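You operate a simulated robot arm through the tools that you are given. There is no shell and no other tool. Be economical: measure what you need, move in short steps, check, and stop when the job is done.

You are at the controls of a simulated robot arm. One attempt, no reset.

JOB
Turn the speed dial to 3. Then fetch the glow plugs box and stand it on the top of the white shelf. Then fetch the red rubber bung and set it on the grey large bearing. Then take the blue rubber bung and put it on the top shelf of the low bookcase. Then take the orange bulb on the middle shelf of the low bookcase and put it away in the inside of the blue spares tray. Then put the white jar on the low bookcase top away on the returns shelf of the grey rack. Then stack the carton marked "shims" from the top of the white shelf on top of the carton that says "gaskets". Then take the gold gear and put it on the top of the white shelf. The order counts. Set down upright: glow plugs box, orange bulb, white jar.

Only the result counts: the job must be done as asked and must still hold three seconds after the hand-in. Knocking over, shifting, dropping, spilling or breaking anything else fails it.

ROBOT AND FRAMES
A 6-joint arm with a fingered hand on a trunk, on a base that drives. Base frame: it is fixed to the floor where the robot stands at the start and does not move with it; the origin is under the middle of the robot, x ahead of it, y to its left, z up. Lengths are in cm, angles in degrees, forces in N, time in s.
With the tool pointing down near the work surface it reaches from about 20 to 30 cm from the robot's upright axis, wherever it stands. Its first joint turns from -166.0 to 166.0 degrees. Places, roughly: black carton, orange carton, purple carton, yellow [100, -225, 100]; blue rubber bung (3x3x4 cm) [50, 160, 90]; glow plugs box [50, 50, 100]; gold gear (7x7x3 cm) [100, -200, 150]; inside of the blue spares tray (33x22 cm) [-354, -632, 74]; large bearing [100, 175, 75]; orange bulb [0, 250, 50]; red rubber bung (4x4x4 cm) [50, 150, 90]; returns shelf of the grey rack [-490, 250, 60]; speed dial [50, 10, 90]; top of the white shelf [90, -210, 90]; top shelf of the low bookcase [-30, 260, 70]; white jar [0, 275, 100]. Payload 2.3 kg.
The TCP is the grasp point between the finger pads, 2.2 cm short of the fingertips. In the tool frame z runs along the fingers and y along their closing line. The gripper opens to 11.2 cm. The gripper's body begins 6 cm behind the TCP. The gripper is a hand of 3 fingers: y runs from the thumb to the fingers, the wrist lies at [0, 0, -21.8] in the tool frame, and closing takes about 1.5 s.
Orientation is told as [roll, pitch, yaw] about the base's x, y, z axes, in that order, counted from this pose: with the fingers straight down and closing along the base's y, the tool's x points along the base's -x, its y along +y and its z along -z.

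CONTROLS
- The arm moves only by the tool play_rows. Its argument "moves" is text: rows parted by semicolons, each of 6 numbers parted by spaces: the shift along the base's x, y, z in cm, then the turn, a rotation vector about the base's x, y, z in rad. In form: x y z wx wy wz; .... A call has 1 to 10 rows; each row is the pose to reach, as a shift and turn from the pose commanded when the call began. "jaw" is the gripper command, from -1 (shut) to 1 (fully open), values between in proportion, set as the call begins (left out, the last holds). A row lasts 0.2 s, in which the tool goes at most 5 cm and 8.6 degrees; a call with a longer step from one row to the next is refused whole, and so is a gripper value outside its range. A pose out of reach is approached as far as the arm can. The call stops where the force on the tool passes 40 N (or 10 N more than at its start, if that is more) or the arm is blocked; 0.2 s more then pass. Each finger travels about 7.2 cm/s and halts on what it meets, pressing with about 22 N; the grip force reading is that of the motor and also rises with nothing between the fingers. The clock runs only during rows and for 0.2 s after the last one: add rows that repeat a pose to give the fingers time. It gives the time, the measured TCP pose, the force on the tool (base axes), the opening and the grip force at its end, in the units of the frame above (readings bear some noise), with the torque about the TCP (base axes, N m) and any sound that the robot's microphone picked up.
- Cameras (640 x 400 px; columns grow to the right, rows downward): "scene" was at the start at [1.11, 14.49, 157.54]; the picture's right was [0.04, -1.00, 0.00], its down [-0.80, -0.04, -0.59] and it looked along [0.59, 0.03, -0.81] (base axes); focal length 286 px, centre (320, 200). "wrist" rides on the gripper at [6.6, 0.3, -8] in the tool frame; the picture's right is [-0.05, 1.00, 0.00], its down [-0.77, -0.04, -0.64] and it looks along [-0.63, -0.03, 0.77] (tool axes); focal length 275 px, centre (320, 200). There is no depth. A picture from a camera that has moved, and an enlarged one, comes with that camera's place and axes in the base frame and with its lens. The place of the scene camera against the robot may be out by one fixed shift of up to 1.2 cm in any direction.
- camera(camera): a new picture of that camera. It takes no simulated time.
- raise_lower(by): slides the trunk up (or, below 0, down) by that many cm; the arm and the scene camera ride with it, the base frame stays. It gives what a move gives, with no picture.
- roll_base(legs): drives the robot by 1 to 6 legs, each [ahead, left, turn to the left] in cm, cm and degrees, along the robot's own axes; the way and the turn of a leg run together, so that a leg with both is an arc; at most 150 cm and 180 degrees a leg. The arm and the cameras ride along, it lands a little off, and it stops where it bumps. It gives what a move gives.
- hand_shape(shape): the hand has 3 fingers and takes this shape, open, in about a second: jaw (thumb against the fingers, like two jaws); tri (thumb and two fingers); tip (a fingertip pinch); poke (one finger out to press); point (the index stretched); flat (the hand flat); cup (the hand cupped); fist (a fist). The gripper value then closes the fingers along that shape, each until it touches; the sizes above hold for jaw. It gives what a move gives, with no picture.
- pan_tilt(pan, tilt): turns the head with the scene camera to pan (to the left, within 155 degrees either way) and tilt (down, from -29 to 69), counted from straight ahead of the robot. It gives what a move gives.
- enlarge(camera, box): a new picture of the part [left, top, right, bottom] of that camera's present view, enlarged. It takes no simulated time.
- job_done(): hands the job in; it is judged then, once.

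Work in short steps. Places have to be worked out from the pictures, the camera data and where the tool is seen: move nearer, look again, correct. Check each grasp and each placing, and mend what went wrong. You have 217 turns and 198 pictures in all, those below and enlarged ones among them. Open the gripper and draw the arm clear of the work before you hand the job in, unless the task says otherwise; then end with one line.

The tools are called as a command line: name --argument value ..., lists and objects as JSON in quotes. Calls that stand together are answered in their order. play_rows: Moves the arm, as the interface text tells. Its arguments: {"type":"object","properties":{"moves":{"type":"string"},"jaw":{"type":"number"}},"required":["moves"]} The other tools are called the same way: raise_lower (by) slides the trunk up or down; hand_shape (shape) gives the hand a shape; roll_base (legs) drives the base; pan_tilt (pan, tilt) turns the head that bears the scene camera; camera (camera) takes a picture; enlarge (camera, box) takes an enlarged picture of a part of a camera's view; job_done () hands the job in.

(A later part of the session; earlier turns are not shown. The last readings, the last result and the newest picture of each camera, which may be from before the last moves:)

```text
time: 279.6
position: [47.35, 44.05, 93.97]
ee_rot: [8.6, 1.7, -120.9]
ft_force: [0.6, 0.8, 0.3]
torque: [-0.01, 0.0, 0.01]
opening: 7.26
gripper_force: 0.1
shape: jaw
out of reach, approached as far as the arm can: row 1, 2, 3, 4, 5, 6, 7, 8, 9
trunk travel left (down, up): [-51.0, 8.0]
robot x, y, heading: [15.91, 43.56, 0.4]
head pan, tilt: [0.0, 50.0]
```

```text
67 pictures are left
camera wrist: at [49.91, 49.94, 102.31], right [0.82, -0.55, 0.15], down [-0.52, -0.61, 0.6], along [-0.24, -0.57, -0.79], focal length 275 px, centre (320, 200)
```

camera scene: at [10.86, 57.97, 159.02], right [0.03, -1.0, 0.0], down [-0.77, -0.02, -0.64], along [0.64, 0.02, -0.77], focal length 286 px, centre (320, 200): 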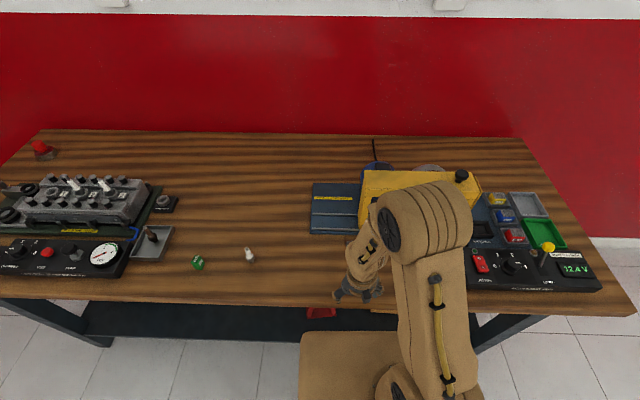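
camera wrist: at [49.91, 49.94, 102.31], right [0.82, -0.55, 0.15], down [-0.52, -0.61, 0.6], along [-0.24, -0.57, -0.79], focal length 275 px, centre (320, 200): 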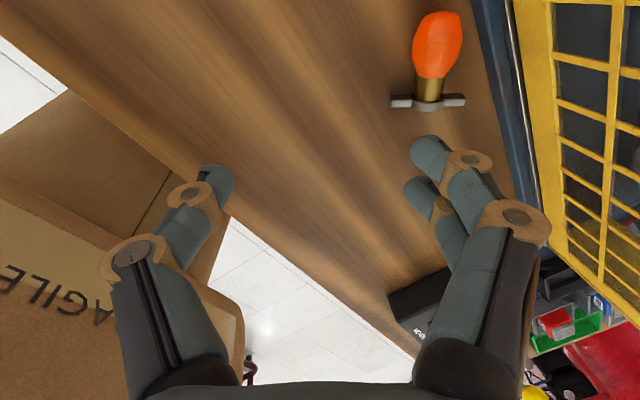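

In this branch height is limited; raise the trunk 8 and move over the bulb at z≈100.

raise_lower --by 8

play_rows --moves "0 0 -4 0 0 0; 0 0 -8 0 0 0; 0 0 -12 0 0 0; 0 0 -13.5 0 0 0; 0 0 -13.5 0 0 0" --jaw -0.1

camera --camera "wrist"

```text
time: 280.7
position: [47.32, 44.05, 102.02]
ee_rot: [8.7, 1.7, -121.1]
ft_force: [-0.3, 0.8, -0.5]
torque: [0.02, -0.01, 0.01]
opening: 7.27
gripper_force: 0.1
shape: jaw
trunk travel left (down, up): [-59.0, 0.0]
robot x, y, heading: [15.77, 44.11, 0.2]
head pan, tilt: [0.0, 50.0]
```

```text
time: 281.9
position: [47.4, 44.25, 88.27]
ee_rot: [8.7, 1.8, -121.1]
ft_force: [1.3, -0.3, -0.4]
torque: [-0.03, -0.02, 0.0]
opening: 5.1
gripper_force: 0.1
shape: jaw
out of reach, approached as far as the arm can: row 1, 2
trunk travel left (down, up): [-59.0, 0.0]
robot x, y, heading: [16.22, 43.59, 0.1]
head pan, tilt: [0.0, 50.0]
```

```text
66 pictures are left
camera wrist: at [49.84, 50.17, 96.51], right [0.82, -0.55, 0.15], down [-0.52, -0.61, 0.6], along [-0.24, -0.57, -0.79], focal length 275 px, centre (320, 200)
```

wrist: 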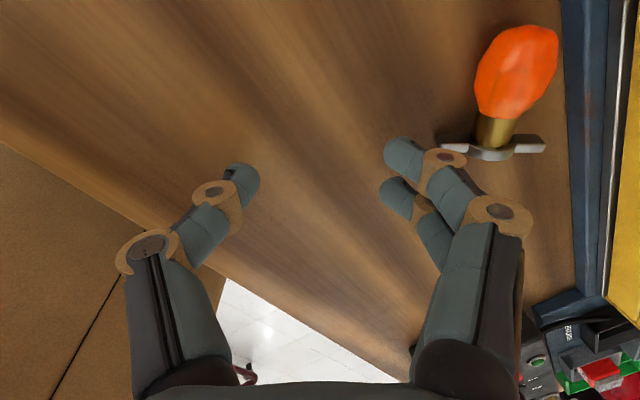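

The hand already leans slightly away from the cage and its closing line is across the bulb. Raise to ~98 and shift over the bulb.

play_rows --moves "0 0 4 0 0 0; 0 0 8 0 0 0; 1 0 10 0 0 0; 4 -1.4 10 0 0 0; 7.7 -2.8 10 0 0 0; 7.7 -2.8 10 0 0 0"

camera --camera "wrist"

```text
time: 283.3
position: [53.57, 41.64, 97.22]
ee_rot: [9.8, 1.4, -121.1]
ft_force: [-0.3, -0.7, -0.2]
torque: [0.0, -0.01, 0.03]
opening: 5.08
gripper_force: 0.0
shape: jaw
out of reach, approached as far as the arm can: row 3, 4, 5, 6
trunk travel left (down, up): [-59.0, 0.0]
robot x, y, heading: [15.94, 43.83, 0.1]
head pan, tilt: [0.0, 50.0]
```

```text
65 pictures are left
camera wrist: at [55.94, 47.69, 105.51], right [0.82, -0.55, 0.17], down [-0.53, -0.6, 0.6], along [-0.23, -0.58, -0.78], focal length 275 px, centre (320, 200)
```

wrist: 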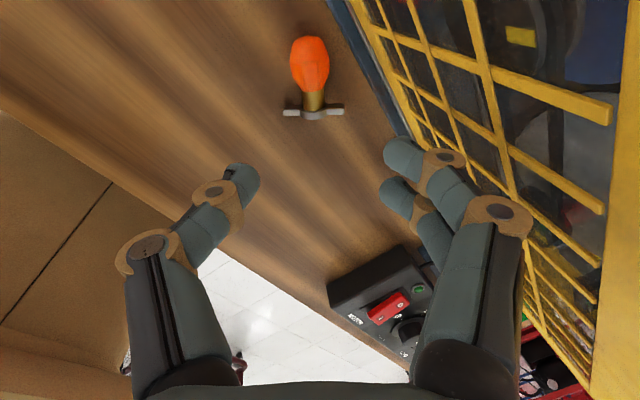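

Bulb's glass/neck border is at ≈(55.2, 41.7). Narrow the fingers and descend in steps.

play_rows --moves "0.4 0.1 -2 0 0 0; 0.8 0.1 -4 0 0 0; 1.2 0.1 -6 0 0 0; 1.4 0.1 -7.5 0 0 0; 1.4 0.1 -7.5 0 0 0" --jaw -0.35

camera --camera "wrist"

```text
time: 284.5
position: [55.45, 41.38, 91.29]
ee_rot: [9.5, 1.5, -121.1]
ft_force: [-31.9, -1.7, 10.2]
torque: [-0.1, -1.38, -0.35]
opening: 3.2
gripper_force: 0.1
shape: jaw
out of reach, approached as far as the arm can: row 1, 2, 3
trunk travel left (down, up): [-59.0, 0.0]
robot x, y, heading: [15.71, 44.03, 0.3]
head pan, tilt: [0.0, 50.0]
```

```text
64 pictures are left
camera wrist: at [58.01, 47.36, 99.47], right [0.82, -0.55, 0.16], down [-0.53, -0.6, 0.6], along [-0.23, -0.58, -0.78], focal length 275 px, centre (320, 200)
```

wrist: 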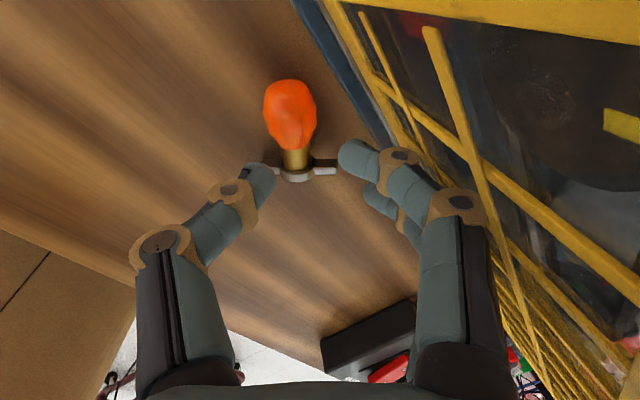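

The knuckles touch the cage (−32 N). Back off 1.5 cm and lean the palm another 15° away.

play_rows --moves "-1 0 0 0 0 0; -1.5 0 0.5 -0.03 -0.05 0; -1.5 0 0.5 -0.08 -0.14 0; -1.5 0 0.5 -0.13 -0.226 0; -1.5 0 0.5 -0.13 -0.226 0"

camera --camera "wrist"

```text
time: 285.7
position: [53.75, 39.25, 91.1]
ee_rot: [16.2, -4.7, -122.5]
ft_force: [-0.4, -1.3, 1.0]
torque: [0.01, 0.01, 0.03]
opening: 3.65
gripper_force: 0.1
shape: jaw
out of reach, approached as far as the arm can: row 2, 3, 4
trunk travel left (down, up): [-59.0, 0.0]
robot x, y, heading: [15.65, 43.83, 0.2]
head pan, tilt: [0.0, 50.0]
```

```text
63 pictures are left
camera wrist: at [56.0, 46.4, 98.46], right [0.8, -0.53, 0.28], down [-0.56, -0.49, 0.66], along [-0.21, -0.69, -0.69], focal length 275 px, centre (320, 200)
```

wrist: 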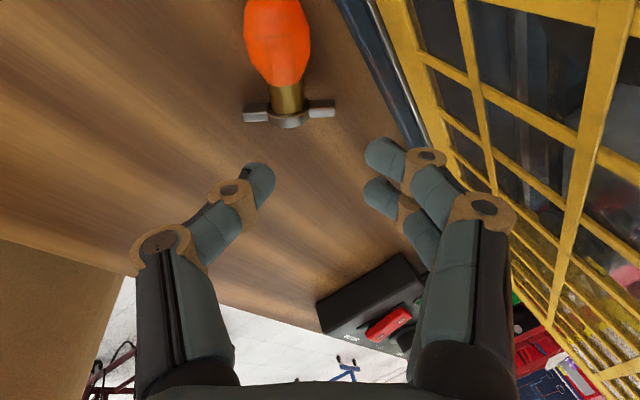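

Now lean is good. Shift (+0.8,+2.4) then descend gradually while watching force.

play_rows --moves "0 1.2 0 0 0 0; 0.3 2.4 0 0 0 0; 0.6 2.4 -1.3 0 0 0; 0.9 2.4 -2.6 0 0 0; 1 2.4 -3.6 0 0 0; 1 2.4 -3.6 0 0 0"

camera --camera "wrist"

```text
time: 287.1
position: [55.75, 43.76, 88.02]
ee_rot: [24.0, 2.0, -120.7]
ft_force: [-10.2, 2.2, 12.7]
torque: [0.09, 0.04, -0.1]
opening: 3.51
gripper_force: 0.0
shape: jaw
out of reach, approached as far as the arm can: row 1
trunk travel left (down, up): [-59.0, 0.0]
robot x, y, heading: [15.88, 43.87, 0.1]
head pan, tilt: [0.0, 50.0]
```

```text
62 pictures are left
camera wrist: at [56.45, 50.73, 95.81], right [0.76, -0.52, 0.4], down [-0.65, -0.53, 0.54], along [-0.06, -0.67, -0.74], focal length 275 px, centre (320, 200)
```

wrist: 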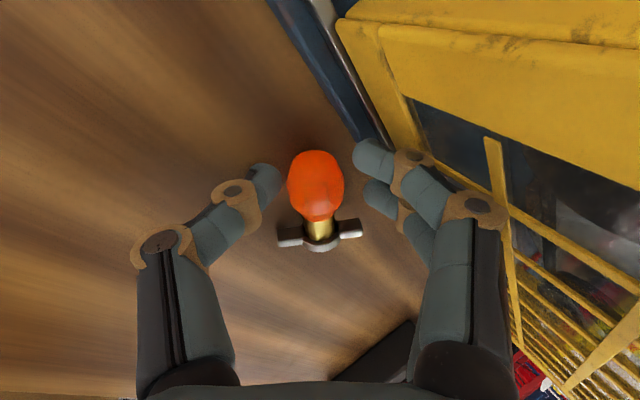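

The glass is right between the fingertips. Close now.

play_rows --moves "0 0 0 0 0 0; 0 0 0 0 0 0; 0 0 0 0 0 0; 0 0 0 0 0 0" --jaw -1

camera --camera "wrist"

```text
time: 288.1
position: [56.0, 43.83, 87.81]
ee_rot: [23.7, 2.0, -120.7]
ft_force: [-0.8, 0.0, 0.6]
torque: [-0.06, -0.01, 0.02]
opening: 1.72
gripper_force: 21.9
shape: jaw
trunk travel left (down, up): [-59.0, 0.0]
robot x, y, heading: [16.01, 43.47, 0.1]
head pan, tilt: [0.0, 50.0]
```

```text
61 pictures are left
camera wrist: at [56.74, 50.69, 95.66], right [0.76, -0.52, 0.4], down [-0.65, -0.53, 0.54], along [-0.07, -0.67, -0.74], focal length 275 px, centre (320, 200)
```

wrist: 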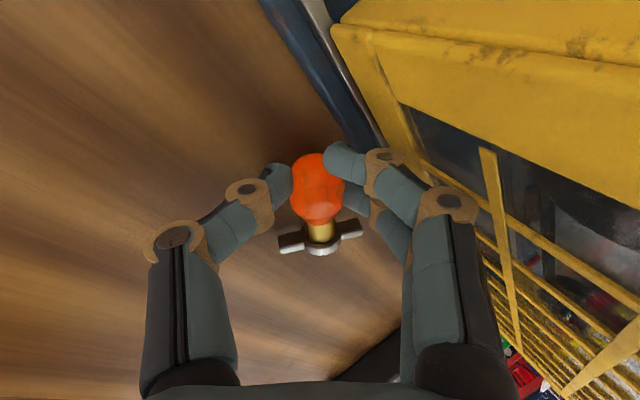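

Gripped at 1.72 cm. Move up and away from the cage.

play_rows --moves "-0.5 0.3 0.5 0 0 0; -1.5 1 1.5 0 0 0; -4 2 3.5 0 0 0; -8 3 5 0 0 0; -12 4 6 0 0 0; -14 4 7 0 0 0; -14 4 7 0 0 0"

camera --camera "wrist"

camera --camera "scene"

```text
time: 289.7
position: [43.1, 48.53, 94.19]
ee_rot: [23.7, 1.9, -120.6]
ft_force: [0.7, -0.6, 0.9]
torque: [0.02, 0.02, 0.04]
opening: 1.65
gripper_force: 22.2
shape: jaw
out of reach, approached as far as the arm can: row 6, 7
trunk travel left (down, up): [-59.0, 0.0]
robot x, y, heading: [15.95, 43.8, 0.2]
head pan, tilt: [0.0, 50.0]
```

```text
60 pictures are left
camera wrist: at [43.9, 55.48, 101.93], right [0.76, -0.52, 0.4], down [-0.65, -0.53, 0.54], along [-0.07, -0.67, -0.74], focal length 275 px, centre (320, 200)
```

wrist: 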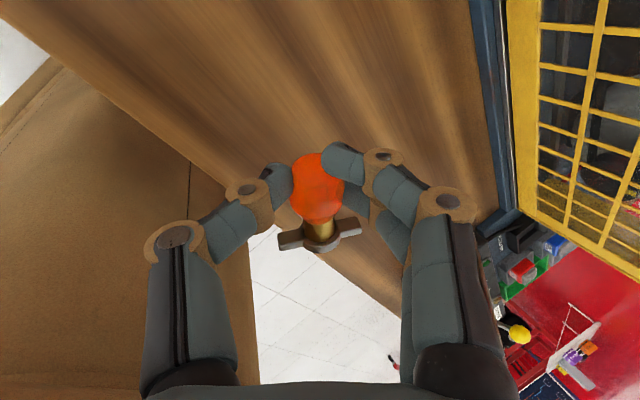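

```text
59 pictures are left
camera scene: at [17.37, 58.03, 167.02], right [0.0, -1.0, 0.0], down [-0.77, 0.0, -0.64], along [0.64, 0.0, -0.77], focal length 286 px, centre (320, 200)
```

scene: 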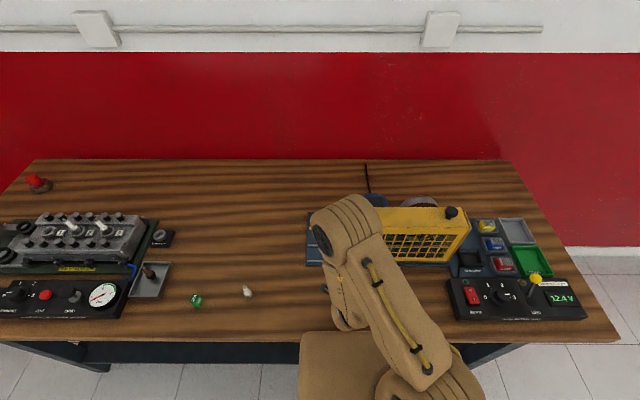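

Bulb held, dial and bench intact. Back off 27 cm, then yaw the hand to face forward and pitch it up so the bulb stands glass-up.

roll_base --legs '[[-27, 8, 0]]'

play_rows --moves "0 -0.5 -0.5 0 0 -0.142; 0 -1 -1 0 0 -0.284; 0 -1.5 -1 0 0 -0.426; 0 -2 -1 0 0 -0.568; 0 -2.5 -1 0 0 -0.71; 0 -3 -1 0 0 -0.852; 0 -3 -1 0 0 -0.99; 0 -3 -1 0 0 -0.99"

play_rows --moves "2.4 0 0 0 -0.14 0; 4.8 0 0 0 -0.28 0; 7.2 0 0 0 -0.42 0; 9.6 0 0 0 -0.56 0; 12 0 0 0 -0.7 0; 14.4 0 0 0 -0.84 0; 16.8 0 0 0 -0.98 0; 19 0 0 0 -1.1 0; 21 0 0 0 -1.1 0"

camera --camera "wrist"

```text
time: 291.7
position: [15.75, 56.27, 94.15]
ee_rot: [23.7, 1.9, -120.8]
ft_force: [-0.2, 0.4, -1.2]
torque: [0.02, 0.01, -0.01]
opening: 1.64
gripper_force: 21.6
shape: jaw
trunk travel left (down, up): [-59.0, 0.0]
robot x, y, heading: [-11.31, 51.62, -0.1]
head pan, tilt: [0.0, 50.0]
```

```text
time: 293.5
position: [15.85, 53.39, 93.03]
ee_rot: [23.7, 2.0, -177.6]
ft_force: [0.7, 0.0, 0.6]
torque: [0.0, -0.02, 0.01]
opening: 1.58
gripper_force: 21.8
shape: jaw
trunk travel left (down, up): [-59.0, 0.0]
robot x, y, heading: [-11.36, 51.79, -0.2]
head pan, tilt: [0.0, 50.0]
```

```text
time: 295.5
position: [36.81, 53.22, 93.21]
ee_rot: [28.8, 64.8, -174.3]
ft_force: [0.1, 0.2, 0.0]
torque: [-0.03, 0.0, 0.03]
opening: 1.49
gripper_force: 21.4
shape: jaw
trunk travel left (down, up): [-59.0, 0.0]
robot x, y, heading: [-11.19, 52.12, -0.4]
head pan, tilt: [0.0, 50.0]
```

```text
58 pictures are left
camera wrist: at [32.86, 56.39, 102.31], right [-0.37, -0.92, 0.16], down [-0.85, 0.25, -0.47], along [0.39, -0.31, -0.87], focal length 275 px, centre (320, 200)
```

wrist: 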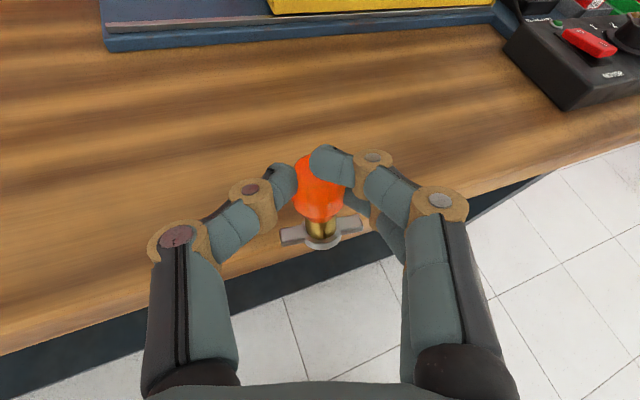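

Tilt needs another ~24° for the bulb to be upright. Pitch, then drive forward 8 cm so it is over the bench edge strip.

play_rows --moves "0 0 0.5 0 -0.14 0; 0 0 1 0 -0.28 0; 0 0 1 0 -0.42 0; 0 0 1 0 -0.42 0"

roll_base --legs '[[8, 0, 0]]'

camera --camera "wrist"

enlarge --camera "scene" --box '[240, 220, 440, 360]'

```text
time: 296.5
position: [36.66, 53.33, 94.1]
ee_rot: [92.5, 87.4, -111.1]
ft_force: [-0.4, -0.3, -1.0]
torque: [0.0, 0.01, 0.02]
opening: 1.41
gripper_force: 22.3
shape: jaw
trunk travel left (down, up): [-59.0, 0.0]
robot x, y, heading: [-11.0, 51.86, -0.1]
head pan, tilt: [0.0, 50.0]
```

```text
time: 297.6
position: [44.86, 53.27, 94.17]
ee_rot: [89.8, 87.4, -113.8]
ft_force: [-0.3, 0.0, -0.9]
torque: [0.02, 0.02, 0.01]
opening: 1.4
gripper_force: 21.8
shape: jaw
trunk travel left (down, up): [-59.0, 0.0]
robot x, y, heading: [-3.53, 51.77, 0.1]
head pan, tilt: [0.0, 50.0]
```

```text
57 pictures are left
camera wrist: at [37.51, 56.44, 100.87], right [-0.4, -0.92, 0.0], down [-0.58, 0.25, -0.77], along [0.71, -0.31, -0.64], focal length 275 px, centre (320, 200)
```

wrist: 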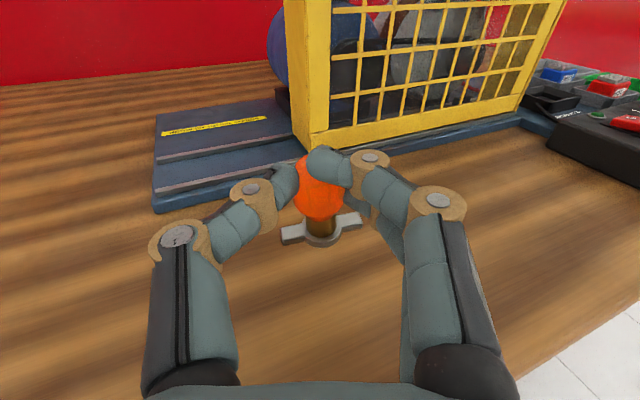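

```text
2.86 times, centred on (340, 290) of scene
camera zoom: at [-1.78, 65.93, 167.02], right [0.0, -1.0, 0.0], down [-0.77, 0.0, -0.64], along [0.64, 0.0, -0.77], focal length 817 px, centre (263, -57)
```

zoom: 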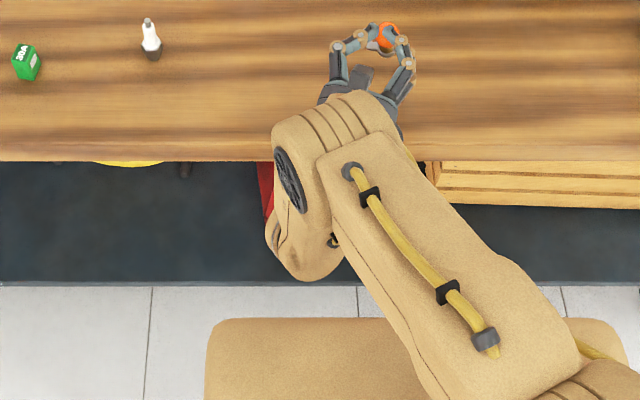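

Bulb is upright over the bench. Lower slowly to contact.

play_rows --moves "0 0 -2 0 0 0; 0 0 -4 0 0 0; 0 0 -4.8 0 0 0; 0 0 -5.3 0 0 0; 0 0 -5.8 0 0 0; 0 0 -6.2 0 0 0; 0 0 -6.6 0 0 0; 0 0 -7 0 0 0; 0 0 -7.4 0 0 0"

camera --camera "wrist"

```text
time: 299.6
position: [44.11, 53.18, 89.32]
ee_rot: [89.0, 87.3, -114.4]
ft_force: [0.1, -0.1, -0.6]
torque: [0.01, 0.02, -0.04]
opening: 1.36
gripper_force: 21.8
shape: jaw
out of reach, approached as far as the arm can: row 4, 5, 6, 7, 8, 9
trunk travel left (down, up): [-59.0, 0.0]
robot x, y, heading: [-3.42, 51.65, -0.1]
head pan, tilt: [0.0, 50.0]
```

```text
55 pictures are left
camera wrist: at [36.85, 56.26, 96.05], right [-0.4, -0.92, 0.0], down [-0.58, 0.25, -0.77], along [0.71, -0.31, -0.64], focal length 275 px, centre (320, 200)
```

wrist: 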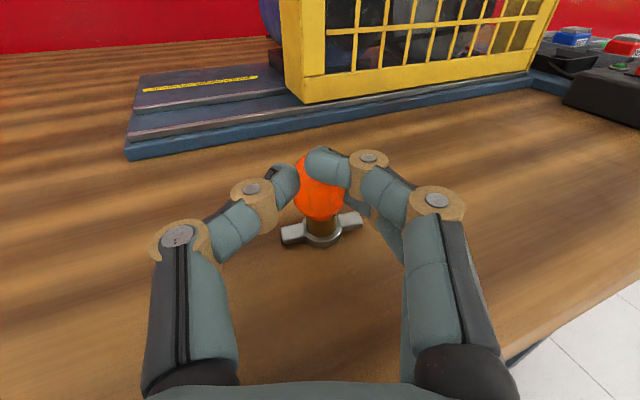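

Arm limit reached; finish the lowering with the trunk.

raise_lower --by -0.8

raise_lower --by -0.4

```text
time: 300.3
position: [44.2, 53.12, 89.09]
ee_rot: [107.0, 87.5, -96.4]
ft_force: [-1.8, -2.2, 23.6]
torque: [-0.01, -0.21, -0.07]
opening: 1.24
gripper_force: 22.1
shape: jaw
trunk travel left (down, up): [-58.3, 0.7]
robot x, y, heading: [-3.78, 51.74, -0.1]
head pan, tilt: [0.0, 50.0]
stopped: the force on the tool passed its limit at 42 N (the readings are from after the stop); the commanded pose is now the measured one
```

```text
time: 300.7
position: [44.53, 53.29, 89.13]
ee_rot: [115.4, 87.4, -87.9]
ft_force: [0.8, -3.4, 24.2]
torque: [-0.1, -0.36, -0.08]
opening: 1.21
gripper_force: 22.1
shape: jaw
trunk travel left (down, up): [-58.0, 1.0]
robot x, y, heading: [-3.15, 51.56, -0.1]
head pan, tilt: [0.0, 50.0]
stopped: the force on the tool passed its limit at 44 N (the readings are from after the stop); the commanded pose is now the measured one
```

Contact (24 N). Release and check.

play_rows --moves "0 0 0.2 0 0 0; 0 0 0.2 0 0 0; 0 0 0.2 0 0 0; 0 0 0.2 0 0 0; 0 0 0.2 0 0 0" --jaw 0

camera --camera "wrist"

```text
time: 301.9
position: [44.52, 53.22, 89.04]
ee_rot: [106.7, 87.3, -96.4]
ft_force: [0.8, -0.3, 0.0]
torque: [0.0, 0.01, 0.0]
opening: 5.53
gripper_force: 0.1
shape: jaw
trunk travel left (down, up): [-58.0, 1.0]
robot x, y, heading: [-3.3, 51.39, -0.2]
head pan, tilt: [0.0, 50.0]
```

```text
54 pictures are left
camera wrist: at [37.07, 56.38, 95.66], right [-0.4, -0.92, 0.0], down [-0.57, 0.25, -0.78], along [0.72, -0.31, -0.63], focal length 275 px, centre (320, 200)
```

wrist: 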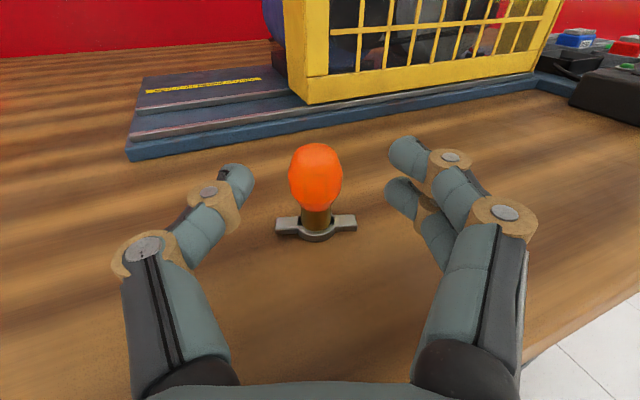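

Bulb stands upright on the bench at ≈(46.9, 52.4). Retreat, then pitch the hand ~50° down for a regrip from above.

play_rows --moves "-2 0.9 0 0 0 0; -4.5 2 0 0 0 0; -6 2.6 2 0 0 0; -6 2.6 5 0 0 0; -6 2.6 8 0.04 0.1 0; -6 2.6 9 0.09 0.21 0; -6 2.6 10 0.145 0.33 0; -6 2.6 11 0.2 0.46 0; -6 2.6 11 0.255 0.59 0; -6 2.6 11 0.31 0.71 0"

play_rows --moves "2 -0.8 0 0.02 0.05 0; 4.5 -1.8 0 0.04 0.09 0; 7.4 -3 0 0.04 0.09 0; 7.4 -3 -2 0.04 0.09 0; 7.4 -3 -4 0.04 0.09 0; 7.4 -3 -4 0.04 0.09 0"

camera --camera "wrist"

```text
time: 304.1
position: [38.49, 55.86, 99.95]
ee_rot: [2.3, 46.2, 160.1]
ft_force: [-0.4, 0.2, -0.3]
torque: [-0.01, -0.01, -0.03]
opening: 5.54
gripper_force: 0.1
shape: jaw
trunk travel left (down, up): [-58.0, 1.0]
robot x, y, heading: [-3.62, 51.97, 0.1]
head pan, tilt: [0.0, 50.0]
```

```text
time: 305.5
position: [45.86, 52.88, 95.87]
ee_rot: [1.7, 40.8, 159.6]
ft_force: [-0.3, 0.1, 0.3]
torque: [-0.02, -0.02, 0.0]
opening: 5.57
gripper_force: 0.1
shape: jaw
trunk travel left (down, up): [-58.0, 1.0]
robot x, y, heading: [-3.6, 52.02, 0.0]
head pan, tilt: [0.0, 50.0]
```

```text
53 pictures are left
camera wrist: at [45.61, 52.85, 106.37], right [-0.4, -0.92, -0.01], down [-0.92, 0.4, -0.02], along [0.02, 0.0, -1.0], focal length 275 px, centre (320, 200)
```

wrist: 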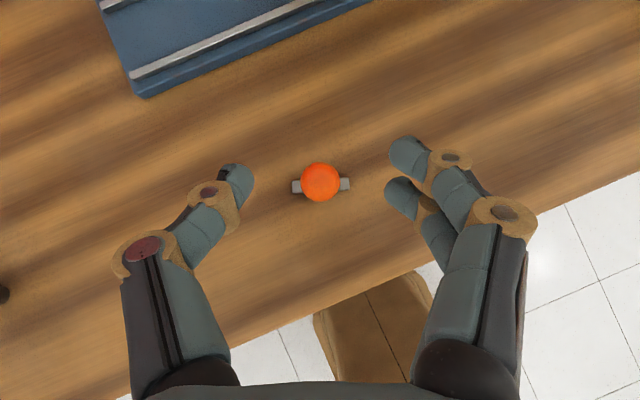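

Bulb centred. Descend 6.6 cm and grip.

play_rows --moves "0.2 -0.1 -3 0 0 0; 0.35 -0.15 -5.5 0 0 0; 0.35 -0.15 -6.6 0 0 0; 0.35 -0.15 -6.6 0 0 0"

play_rows --moves "0 0 0 0 0 0; 0 0 0 0 0 0; 0 0 0 0 0 0; 0 0 0 0 0 0; 0 0 0 0 0 0" --jaw -1

camera --camera "wrist"

```text
time: 306.5
position: [46.27, 52.83, 89.32]
ee_rot: [1.9, 40.6, 159.8]
ft_force: [0.9, -0.1, 0.0]
torque: [0.04, -0.03, 0.0]
opening: 5.53
gripper_force: 0.0
shape: jaw
trunk travel left (down, up): [-58.0, 1.0]
robot x, y, heading: [-3.18, 51.69, 0.1]
head pan, tilt: [0.0, 50.0]
```

```text
time: 307.7
position: [46.25, 52.85, 89.25]
ee_rot: [1.7, 40.6, 159.6]
ft_force: [-0.7, -0.5, 0.0]
torque: [0.01, -0.03, -0.02]
opening: 1.59
gripper_force: 22.7
shape: jaw
trunk travel left (down, up): [-58.0, 1.0]
robot x, y, heading: [-3.24, 51.89, -0.1]
head pan, tilt: [0.0, 50.0]
```

```text
52 pictures are left
camera wrist: at [46.07, 52.8, 99.79], right [-0.4, -0.92, -0.01], down [-0.92, 0.4, -0.02], along [0.02, 0.0, -1.0], focal length 275 px, centre (320, 200)
```

wrist: 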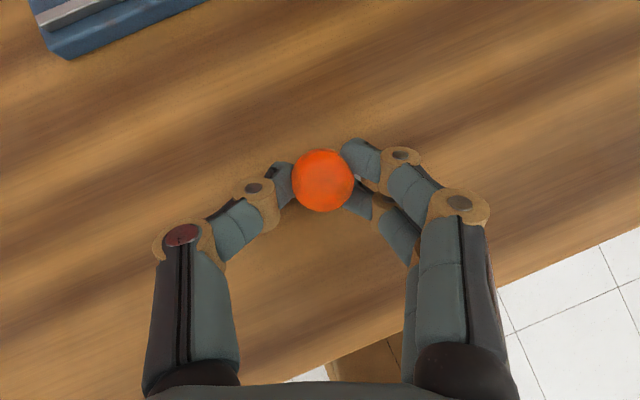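

Gripped again, bulb upright. Lift, back away, and drive to the lane at x≈−256.

play_rows --moves "0 0 1 0 0 0; 0 0 3 0 0 0; 0 0 6 0 0 0; 0 0 8 0 0 0; 0 0 8 0 0 0"

roll_base --legs '[[-130, 0, 0], [-120, 0, 0], [0, 0, -90]]'

pan_tilt --pan 0 --tilt 15

camera --camera "scene"

```text
time: 308.9
position: [46.28, 52.81, 97.33]
ee_rot: [1.7, 40.8, 159.6]
ft_force: [-0.4, 0.2, 0.1]
torque: [0.01, 0.01, -0.01]
opening: 1.61
gripper_force: 22.3
shape: jaw
trunk travel left (down, up): [-58.0, 1.0]
robot x, y, heading: [-3.49, 51.85, -0.0]
head pan, tilt: [0.0, 50.0]
```

```text
time: 325.0
position: [-252.49, 1.64, 97.3]
ee_rot: [1.8, 40.8, 70.3]
ft_force: [0.1, 0.0, -0.2]
torque: [-0.01, 0.01, -0.02]
opening: 1.57
gripper_force: 21.3
shape: jaw
trunk travel left (down, up): [-58.0, 1.0]
robot x, y, heading: [-254.01, 51.14, -89.5]
head pan, tilt: [0.0, 50.0]
```

```text
time: 326.0
position: [-252.63, 1.79, 97.41]
ee_rot: [1.8, 40.9, 70.2]
ft_force: [0.6, 0.1, -0.2]
torque: [-0.02, -0.01, 0.0]
opening: 1.55
gripper_force: 22.1
shape: jaw
trunk travel left (down, up): [-58.0, 1.0]
robot x, y, heading: [-254.3, 51.3, -89.5]
head pan, tilt: [0.0, 15.0]
```

```text
51 pictures are left
camera scene: at [-240.36, 48.26, 171.41], right [-1.0, -0.01, 0.0], down [0.0, 0.26, -0.97], along [0.01, -0.97, -0.26], focal length 286 px, centre (320, 200)
```

scene: 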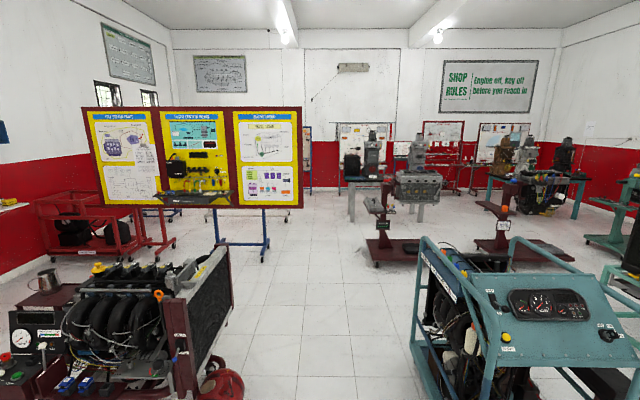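

Lane is clear. Drive 300 cm ahead, shifting slightly left, then look.

roll_base --legs '[[150, 3, -0.5], [150, 12, 0]]'

camera --camera "scene"

```text
refused: leg 1 is longer than a leg can be; nothing moved
```

```text
50 pictures are left
camera scene: at [-240.36, 48.26, 171.41], right [-1.0, -0.01, 0.0], down [0.0, 0.26, -0.97], along [0.01, -0.97, -0.26], focal length 286 px, centre (320, 200)
```

scene: 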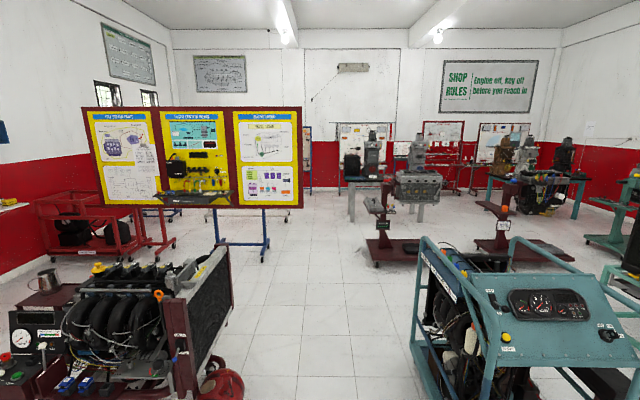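

roll_base --legs '[[145, 3, -0.5], [145, 12, 0]]'

camera --camera "scene"

```text
time: 340.2
position: [-235.77, -293.43, 97.45]
ee_rot: [1.7, 40.7, 69.9]
ft_force: [-0.2, -0.1, -0.8]
torque: [-0.02, -0.01, -0.01]
opening: 1.57
gripper_force: 22.0
shape: jaw
trunk travel left (down, up): [-58.0, 1.0]
robot x, y, heading: [-236.8, -244.07, -89.8]
head pan, tilt: [0.0, 15.0]
```

```text
49 pictures are left
camera scene: at [-223.33, -247.05, 171.42], right [-1.0, 0.0, 0.0], down [0.0, 0.26, -0.97], along [0.0, -0.97, -0.26], focal length 286 px, centre (320, 200)
```

scene: 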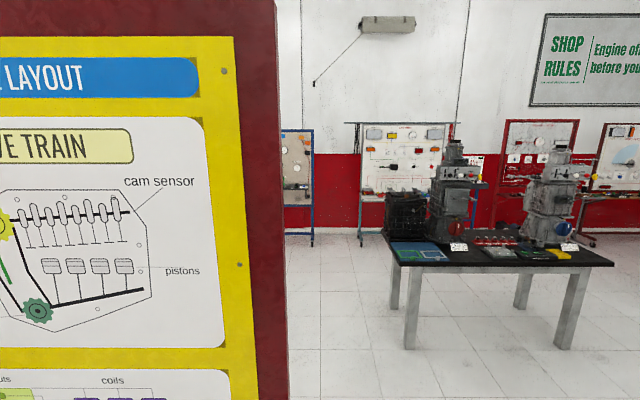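

The board edge is close on the left. Zoom on the table area ahead to find the blue tray.

enlarge --camera "scene" --box '[340, 120, 640, 280]'

```text
2.13 times, centred on (490, 200) of scene
camera zoom: at [-223.33, -247.05, 171.42], right [-1.0, 0.0, 0.0], down [0.0, 0.26, -0.97], along [0.0, -0.97, -0.26], focal length 610 px, centre (-43, 200)
```

zoom: 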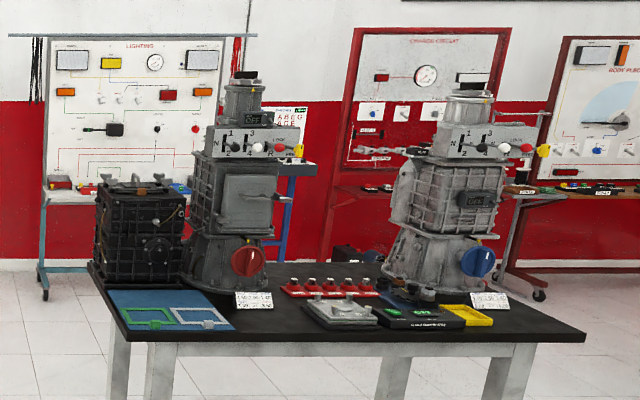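

Tray should be on the trolley shelf of the LIGHTING board behind the table. Route: right 20, ahead 120, left 34, ahead 175.

roll_base --legs '[[0, -20, 0], [120, 0, 0], [0, 34, 0], [140, 0, 0], [28, 0, 0]]'

pan_tilt --pan -55 --tilt 25

camera --camera "scene"

```text
time: 357.5
position: [-224.87, -581.92, 97.41]
ee_rot: [1.8, 40.7, 69.3]
ft_force: [0.1, 0.7, 0.6]
torque: [0.02, 0.05, 0.01]
opening: 1.58
gripper_force: 21.7
shape: jaw
trunk travel left (down, up): [-58.0, 1.0]
robot x, y, heading: [-225.95, -532.3, -90.3]
head pan, tilt: [0.0, 15.0]
```

```text
time: 358.7
position: [-224.84, -581.81, 97.42]
ee_rot: [1.8, 40.8, 69.4]
ft_force: [-0.5, 0.1, -0.6]
torque: [0.01, 0.02, 0.04]
opening: 1.57
gripper_force: 21.8
shape: jaw
trunk travel left (down, up): [-58.0, 1.0]
robot x, y, heading: [-225.86, -532.36, -90.1]
head pan, tilt: [-55.0, 25.0]
```

```text
47 pictures are left
camera scene: at [-219.41, -531.3, 169.79], right [-0.57, 0.82, 0.0], down [0.35, 0.24, -0.91], along [-0.75, -0.52, -0.42], focal length 286 px, centre (320, 200)
```

scene: 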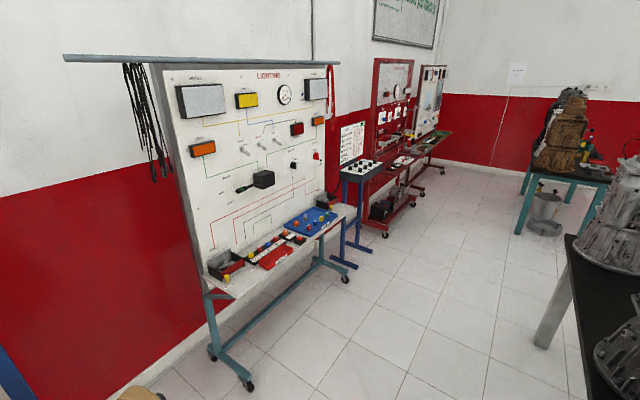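

enlarge --camera "scene" --box '[190, 180, 370, 310]'

```text
3.08 times, centred on (280, 245) of scene
camera zoom: at [-219.41, -531.3, 169.79], right [-0.57, 0.82, 0.0], down [0.35, 0.24, -0.91], along [-0.75, -0.52, -0.42], focal length 880 px, centre (443, 62)
```

zoom: 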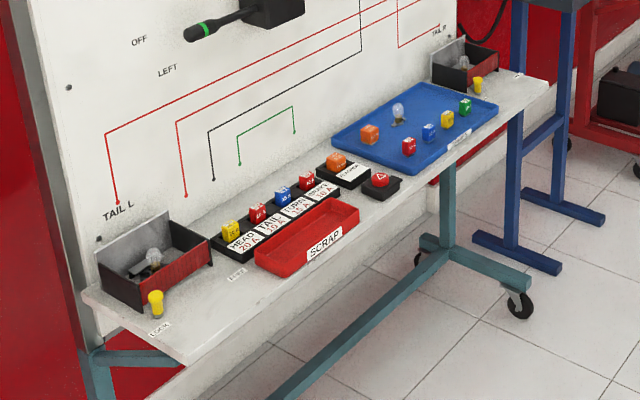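

Tray found: x −342…−375, y −619…−646, low walls; free spot ≈(−366, −638.5). Advance 15, strafe right 141.

roll_base --legs '[[15, 0, 0], [0, -141, 0]]'

camera --camera "wrist"

pan_tilt --pan 10 --tilt 45

camera --camera "scene"

```text
time: 366.9
position: [-368.09, -597.37, 97.36]
ee_rot: [1.8, 40.7, 70.5]
ft_force: [0.0, -0.3, -0.9]
torque: [0.02, 0.0, 0.0]
opening: 1.59
gripper_force: 22.0
shape: jaw
trunk travel left (down, up): [-58.0, 1.0]
robot x, y, heading: [-370.19, -548.03, -89.3]
head pan, tilt: [-55.0, 25.0]
```

```text
45 pictures are left
camera wrist: at [-368.07, -597.17, 107.88], right [-0.92, 0.39, -0.01], down [0.39, 0.92, -0.02], along [0.0, -0.02, -1.0], focal length 275 px, centre (320, 200)
```

wrist: 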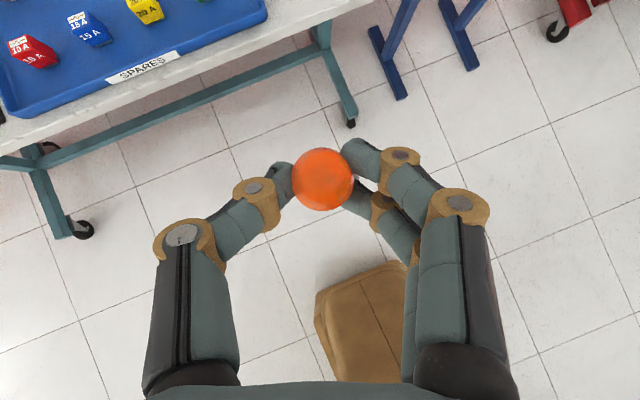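

```text
time: 368.2
position: [-368.08, -597.37, 97.38]
ee_rot: [1.8, 40.7, 70.6]
ft_force: [-0.2, -0.2, 0.3]
torque: [0.03, -0.01, -0.03]
opening: 1.57
gripper_force: 21.8
shape: jaw
trunk travel left (down, up): [-58.0, 1.0]
robot x, y, heading: [-369.96, -547.66, -89.2]
head pan, tilt: [10.0, 45.0]
```

```text
44 pictures are left
camera scene: at [-354.68, -549.4, 166.74], right [-0.98, -0.19, 0.0], down [-0.13, 0.69, -0.71], along [0.13, -0.69, -0.71], focal length 286 px, centre (320, 200)
```

scene: 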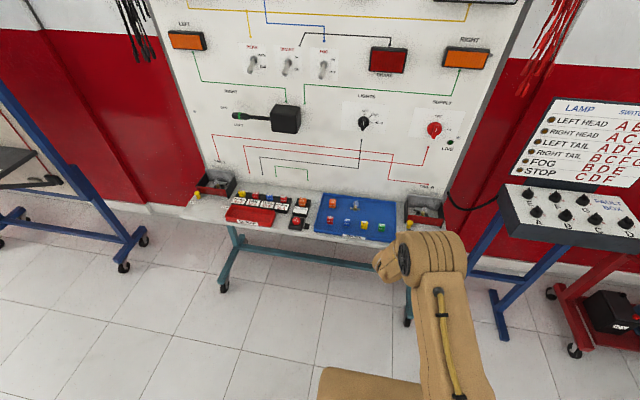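

enlarge --camera "scene" --box '[300, 180, 420, 255]'

```text
5.33 times, centred on (360, 218) of scene
camera zoom: at [-354.68, -549.4, 166.74], right [-0.98, -0.19, 0.0], down [-0.13, 0.69, -0.71], along [0.13, -0.69, -0.71], focal length 1525 px, centre (107, 107)
```

zoom: 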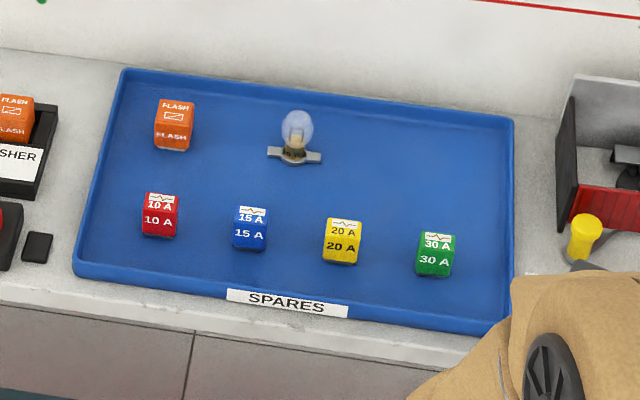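

Free spot in tray ≈(−364, −636.5). Drive ahead 38.3 and left 4.4.

roll_base --legs '[[38, 4.4, 0]]'

camera --camera "wrist"

```text
time: 370.7
position: [-363.02, -635.71, 97.34]
ee_rot: [1.8, 40.7, 70.6]
ft_force: [0.6, 0.5, -0.5]
torque: [-0.02, 0.04, 0.03]
opening: 1.56
gripper_force: 22.1
shape: jaw
trunk travel left (down, up): [-58.0, 1.0]
robot x, y, heading: [-365.21, -586.11, -88.9]
head pan, tilt: [10.0, 45.0]
```

```text
42 pictures are left
camera wrist: at [-362.96, -635.5, 107.86], right [-0.92, 0.38, -0.01], down [0.38, 0.92, -0.02], along [0.0, -0.02, -1.0], focal length 275 px, centre (320, 200)
```

wrist: 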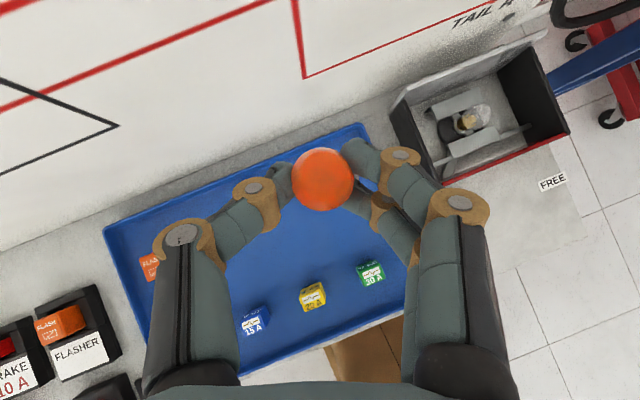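

Position is good. Lower with trunk 14, then slowly to contact.

raise_lower --by -14

play_rows --moves "0 0 -1 0 0 0; 0 0 -2 0 0 0; 0 0 -2.6 0 0 0; 0 0 -3 0 0 0; 0 0 -3.4 0 0 0; 0 0 -3.8 0 0 0; 0 0 -4.2 0 0 0; 0 0 -4.6 0 0 0; 0 0 -5 0 0 0"

```text
time: 372.3
position: [-363.03, -635.58, 83.34]
ee_rot: [1.8, 40.6, 70.6]
ft_force: [-0.4, 0.5, -0.3]
torque: [0.0, 0.02, 0.0]
opening: 1.58
gripper_force: 22.0
shape: jaw
trunk travel left (down, up): [-44.0, 15.0]
robot x, y, heading: [-365.21, -585.69, -89.2]
head pan, tilt: [10.0, 45.0]
```

```text
time: 374.3
position: [-362.96, -635.65, 78.41]
ee_rot: [1.7, 40.9, 70.6]
ft_force: [2.0, -3.2, 11.1]
torque: [-0.08, 0.19, 0.05]
opening: 1.65
gripper_force: 22.0
shape: jaw
trunk travel left (down, up): [-44.0, 15.0]
robot x, y, heading: [-365.04, -586.11, -88.9]
head pan, tilt: [10.0, 45.0]
```

Touching (11 N). Release gently and retreat.

play_rows --moves "0 0 0 0 0 0; 0 0 0 0 0 0; 0 0 0 0 0 0; 0 0 0 0 0 0; 0 0 0 0 0 0" --jaw -0.1

play_rows --moves "0 0 1 0 0 0; 0 0.5 3 0 0 0; 0 1 6 0 0 0; 0 1.5 10 0 0 0; 0 2 14 0 0 0; 0 2 14 0 0 0"

camera --camera "wrist"

```text
time: 375.5
position: [-363.09, -635.53, 78.35]
ee_rot: [1.8, 40.7, 70.6]
ft_force: [0.4, 0.0, 0.3]
torque: [-0.04, -0.02, -0.01]
opening: 5.0
gripper_force: 0.1
shape: jaw
trunk travel left (down, up): [-44.0, 15.0]
robot x, y, heading: [-365.05, -585.83, -89.2]
head pan, tilt: [10.0, 45.0]
```

```text
time: 376.9
position: [-363.19, -633.61, 92.31]
ee_rot: [1.7, 40.6, 70.4]
ft_force: [0.1, 1.0, -0.8]
torque: [-0.02, 0.0, 0.0]
opening: 4.98
gripper_force: 0.1
shape: jaw
trunk travel left (down, up): [-44.0, 15.0]
robot x, y, heading: [-364.78, -585.81, -89.2]
head pan, tilt: [10.0, 45.0]
```

```text
41 pictures are left
camera wrist: at [-363.13, -633.55, 102.87], right [-0.92, 0.38, -0.01], down [0.38, 0.92, -0.02], along [0.0, -0.02, -1.0], focal length 275 px, centre (320, 200)
```

wrist: 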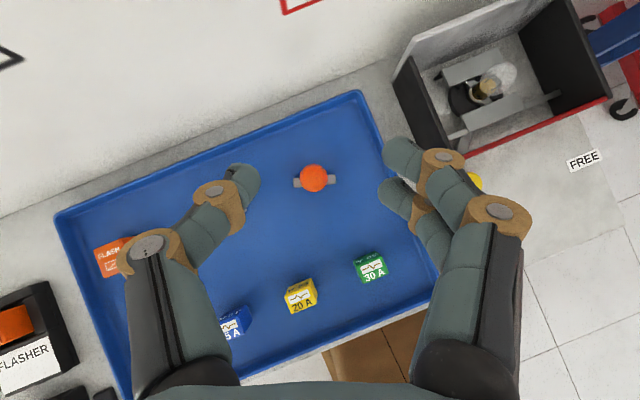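

Bulb stands in the tray. Now return for the white jar by the reverse route.

roll_base --legs '[[-38, 0, 0], [0, 139, 0], [-100, 0, 0], [-84, 0, 0], [0, -33, 0], [-120, 0, 0]]'

```text
time: 402.4
position: [-257.79, -286.53, 92.24]
ee_rot: [1.9, 40.7, 71.0]
ft_force: [0.5, 0.6, -0.2]
torque: [-0.03, -0.01, 0.02]
opening: 4.98
gripper_force: 0.0
shape: jaw
trunk travel left (down, up): [-44.0, 15.0]
robot x, y, heading: [-260.13, -239.08, -88.4]
head pan, tilt: [10.0, 45.0]
```

roll_base --legs '[[0, 11, -1.6], [-145, 0, 0], [-145, 0, 0], [-60, 0, 0], [0, 0, 90], [0, 0, 90]]'

pan_tilt --pan -50 --tilt 15

camera --camera "scene"

```text
time: 427.8
position: [-249.76, 158.69, 92.42]
ee_rot: [1.7, 40.7, -111.9]
ft_force: [0.2, 0.2, 0.9]
torque: [0.02, -0.02, -0.01]
opening: 4.97
gripper_force: 0.0
shape: jaw
trunk travel left (down, up): [-44.0, 15.0]
robot x, y, heading: [-249.7, 111.06, 88.4]
head pan, tilt: [10.0, 45.0]
```

```text
time: 429.1
position: [-249.72, 158.62, 92.44]
ee_rot: [1.8, 40.7, -112.0]
ft_force: [0.0, 0.0, 0.4]
torque: [-0.03, 0.01, 0.01]
opening: 4.97
gripper_force: 0.0
shape: jaw
trunk travel left (down, up): [-44.0, 15.0]
robot x, y, heading: [-249.77, 110.93, 88.2]
head pan, tilt: [-50.0, 15.0]
```

```text
40 pictures are left
camera scene: at [-257.12, 111.17, 157.41], right [0.62, -0.78, 0.0], down [-0.2, -0.16, -0.97], along [0.76, 0.6, -0.26], focal length 286 px, centre (320, 200)
```

scene: 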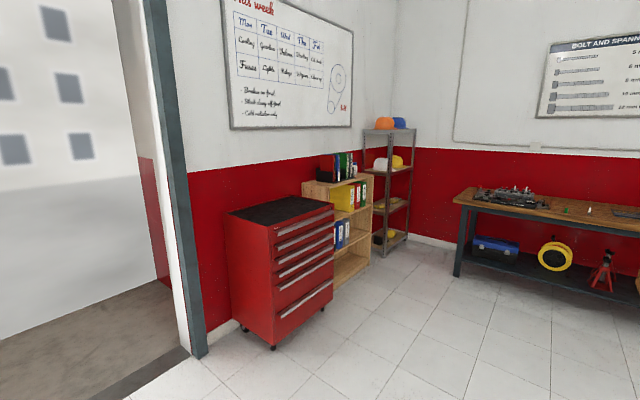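

Clear. Raise trunk 15, strafe right 250, then go ahead 65.

raise_lower --by 15

roll_base --legs '[[0, -130, 1.8], [0, -120, 0], [65, 0, 0]]'

pan_tilt --pan -5 --tilt 40

camera --camera "scene"

camera --camera "wrist"

```text
time: 430.8
position: [-249.67, 158.53, 107.42]
ee_rot: [1.7, 40.8, -111.9]
ft_force: [0.1, -0.2, 0.3]
torque: [0.01, 0.0, 0.01]
opening: 5.0
gripper_force: 0.0
shape: jaw
trunk travel left (down, up): [-59.0, 0.0]
robot x, y, heading: [-249.5, 110.98, 88.4]
head pan, tilt: [-50.0, 15.0]
```

```text
time: 446.3
position: [-1.39, 222.77, 107.25]
ee_rot: [1.8, 40.7, -109.7]
ft_force: [-1.0, 0.7, 0.5]
torque: [0.01, 0.01, 0.01]
opening: 4.99
gripper_force: 0.1
shape: jaw
trunk travel left (down, up): [-59.0, 0.0]
robot x, y, heading: [0.51, 174.56, 90.7]
head pan, tilt: [-50.0, 15.0]
```

```text
time: 447.4
position: [-1.26, 222.82, 107.35]
ee_rot: [1.7, 40.7, -109.7]
ft_force: [0.1, -0.8, 0.2]
torque: [0.02, 0.01, 0.01]
opening: 4.99
gripper_force: 0.0
shape: jaw
trunk travel left (down, up): [-59.0, 0.0]
robot x, y, heading: [0.5, 175.25, 90.7]
head pan, tilt: [-5.0, 40.0]
```

```text
39 pictures are left
camera scene: at [-13.2, 177.44, 168.44], right [1.0, -0.08, 0.0], down [-0.05, -0.64, -0.77], along [0.06, 0.76, -0.64], focal length 286 px, centre (320, 200)
```

scene: 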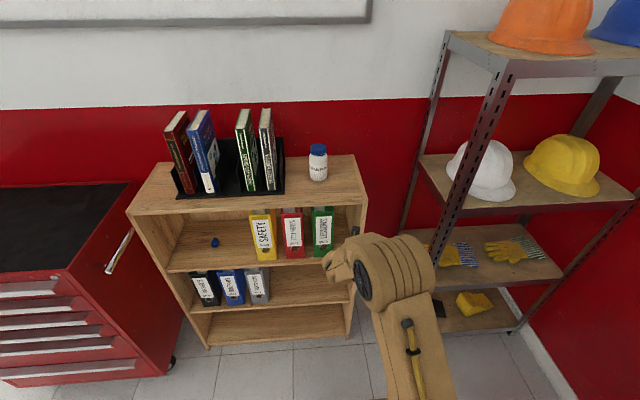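

```text
38 pictures are left
camera wrist: at [-1.19, 222.49, 117.84], right [0.92, -0.39, -0.01], down [-0.39, -0.92, -0.02], along [0.0, 0.02, -1.0], focal length 275 px, centre (320, 200)
```

wrist: 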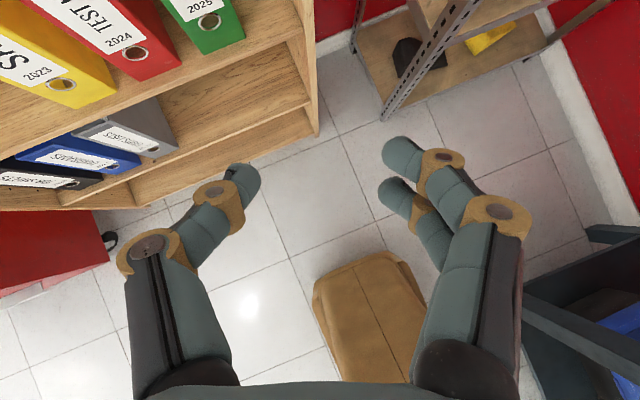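

Jar ≈(−6.8, 269), ~7 cm wide. Level the hand to ~12° pitch and straighten its azimuth.

play_rows --moves "0 1 0.5 0.12 -0.05 0; 0 2 1 0.24 -0.1 0; 0 3 1 0.36 -0.15 0; 0 4 1 0.48 -0.2 0; 0 5 1 0.589 -0.25 0; 0 5 1 0.589 -0.25 0" --jaw 1

play_rows --moves "-1 0 0 0 0 0.14; -2 0 0 0 0 0.28; -3 0 0 0 0 0.4; -3 0 0 0 0 0.4"

camera --camera "wrist"

```text
time: 448.8
position: [-1.14, 227.64, 108.24]
ee_rot: [10.5, 77.2, -101.8]
ft_force: [0.2, -0.2, -0.5]
torque: [0.01, 0.03, 0.01]
opening: 11.18
gripper_force: 0.1
shape: jaw
trunk travel left (down, up): [-59.0, 0.0]
robot x, y, heading: [0.48, 174.96, 90.8]
head pan, tilt: [-5.0, 40.0]
```

```text
time: 449.8
position: [-4.22, 227.86, 108.41]
ee_rot: [10.6, 77.1, -78.6]
ft_force: [-0.1, -0.1, 0.7]
torque: [-0.03, 0.04, 0.0]
opening: 11.2
gripper_force: 0.0
shape: jaw
trunk travel left (down, up): [-59.0, 0.0]
robot x, y, heading: [0.33, 174.88, 90.8]
head pan, tilt: [-5.0, 40.0]
```

```text
37 pictures are left
camera wrist: at [-4.14, 221.33, 116.64], right [1.0, 0.01, 0.0], down [0.0, -0.79, -0.61], along [-0.01, 0.61, -0.79], focal length 275 px, centre (320, 200)
```

wrist: 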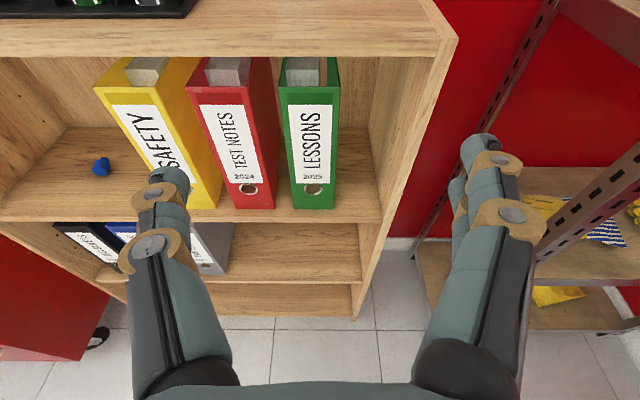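

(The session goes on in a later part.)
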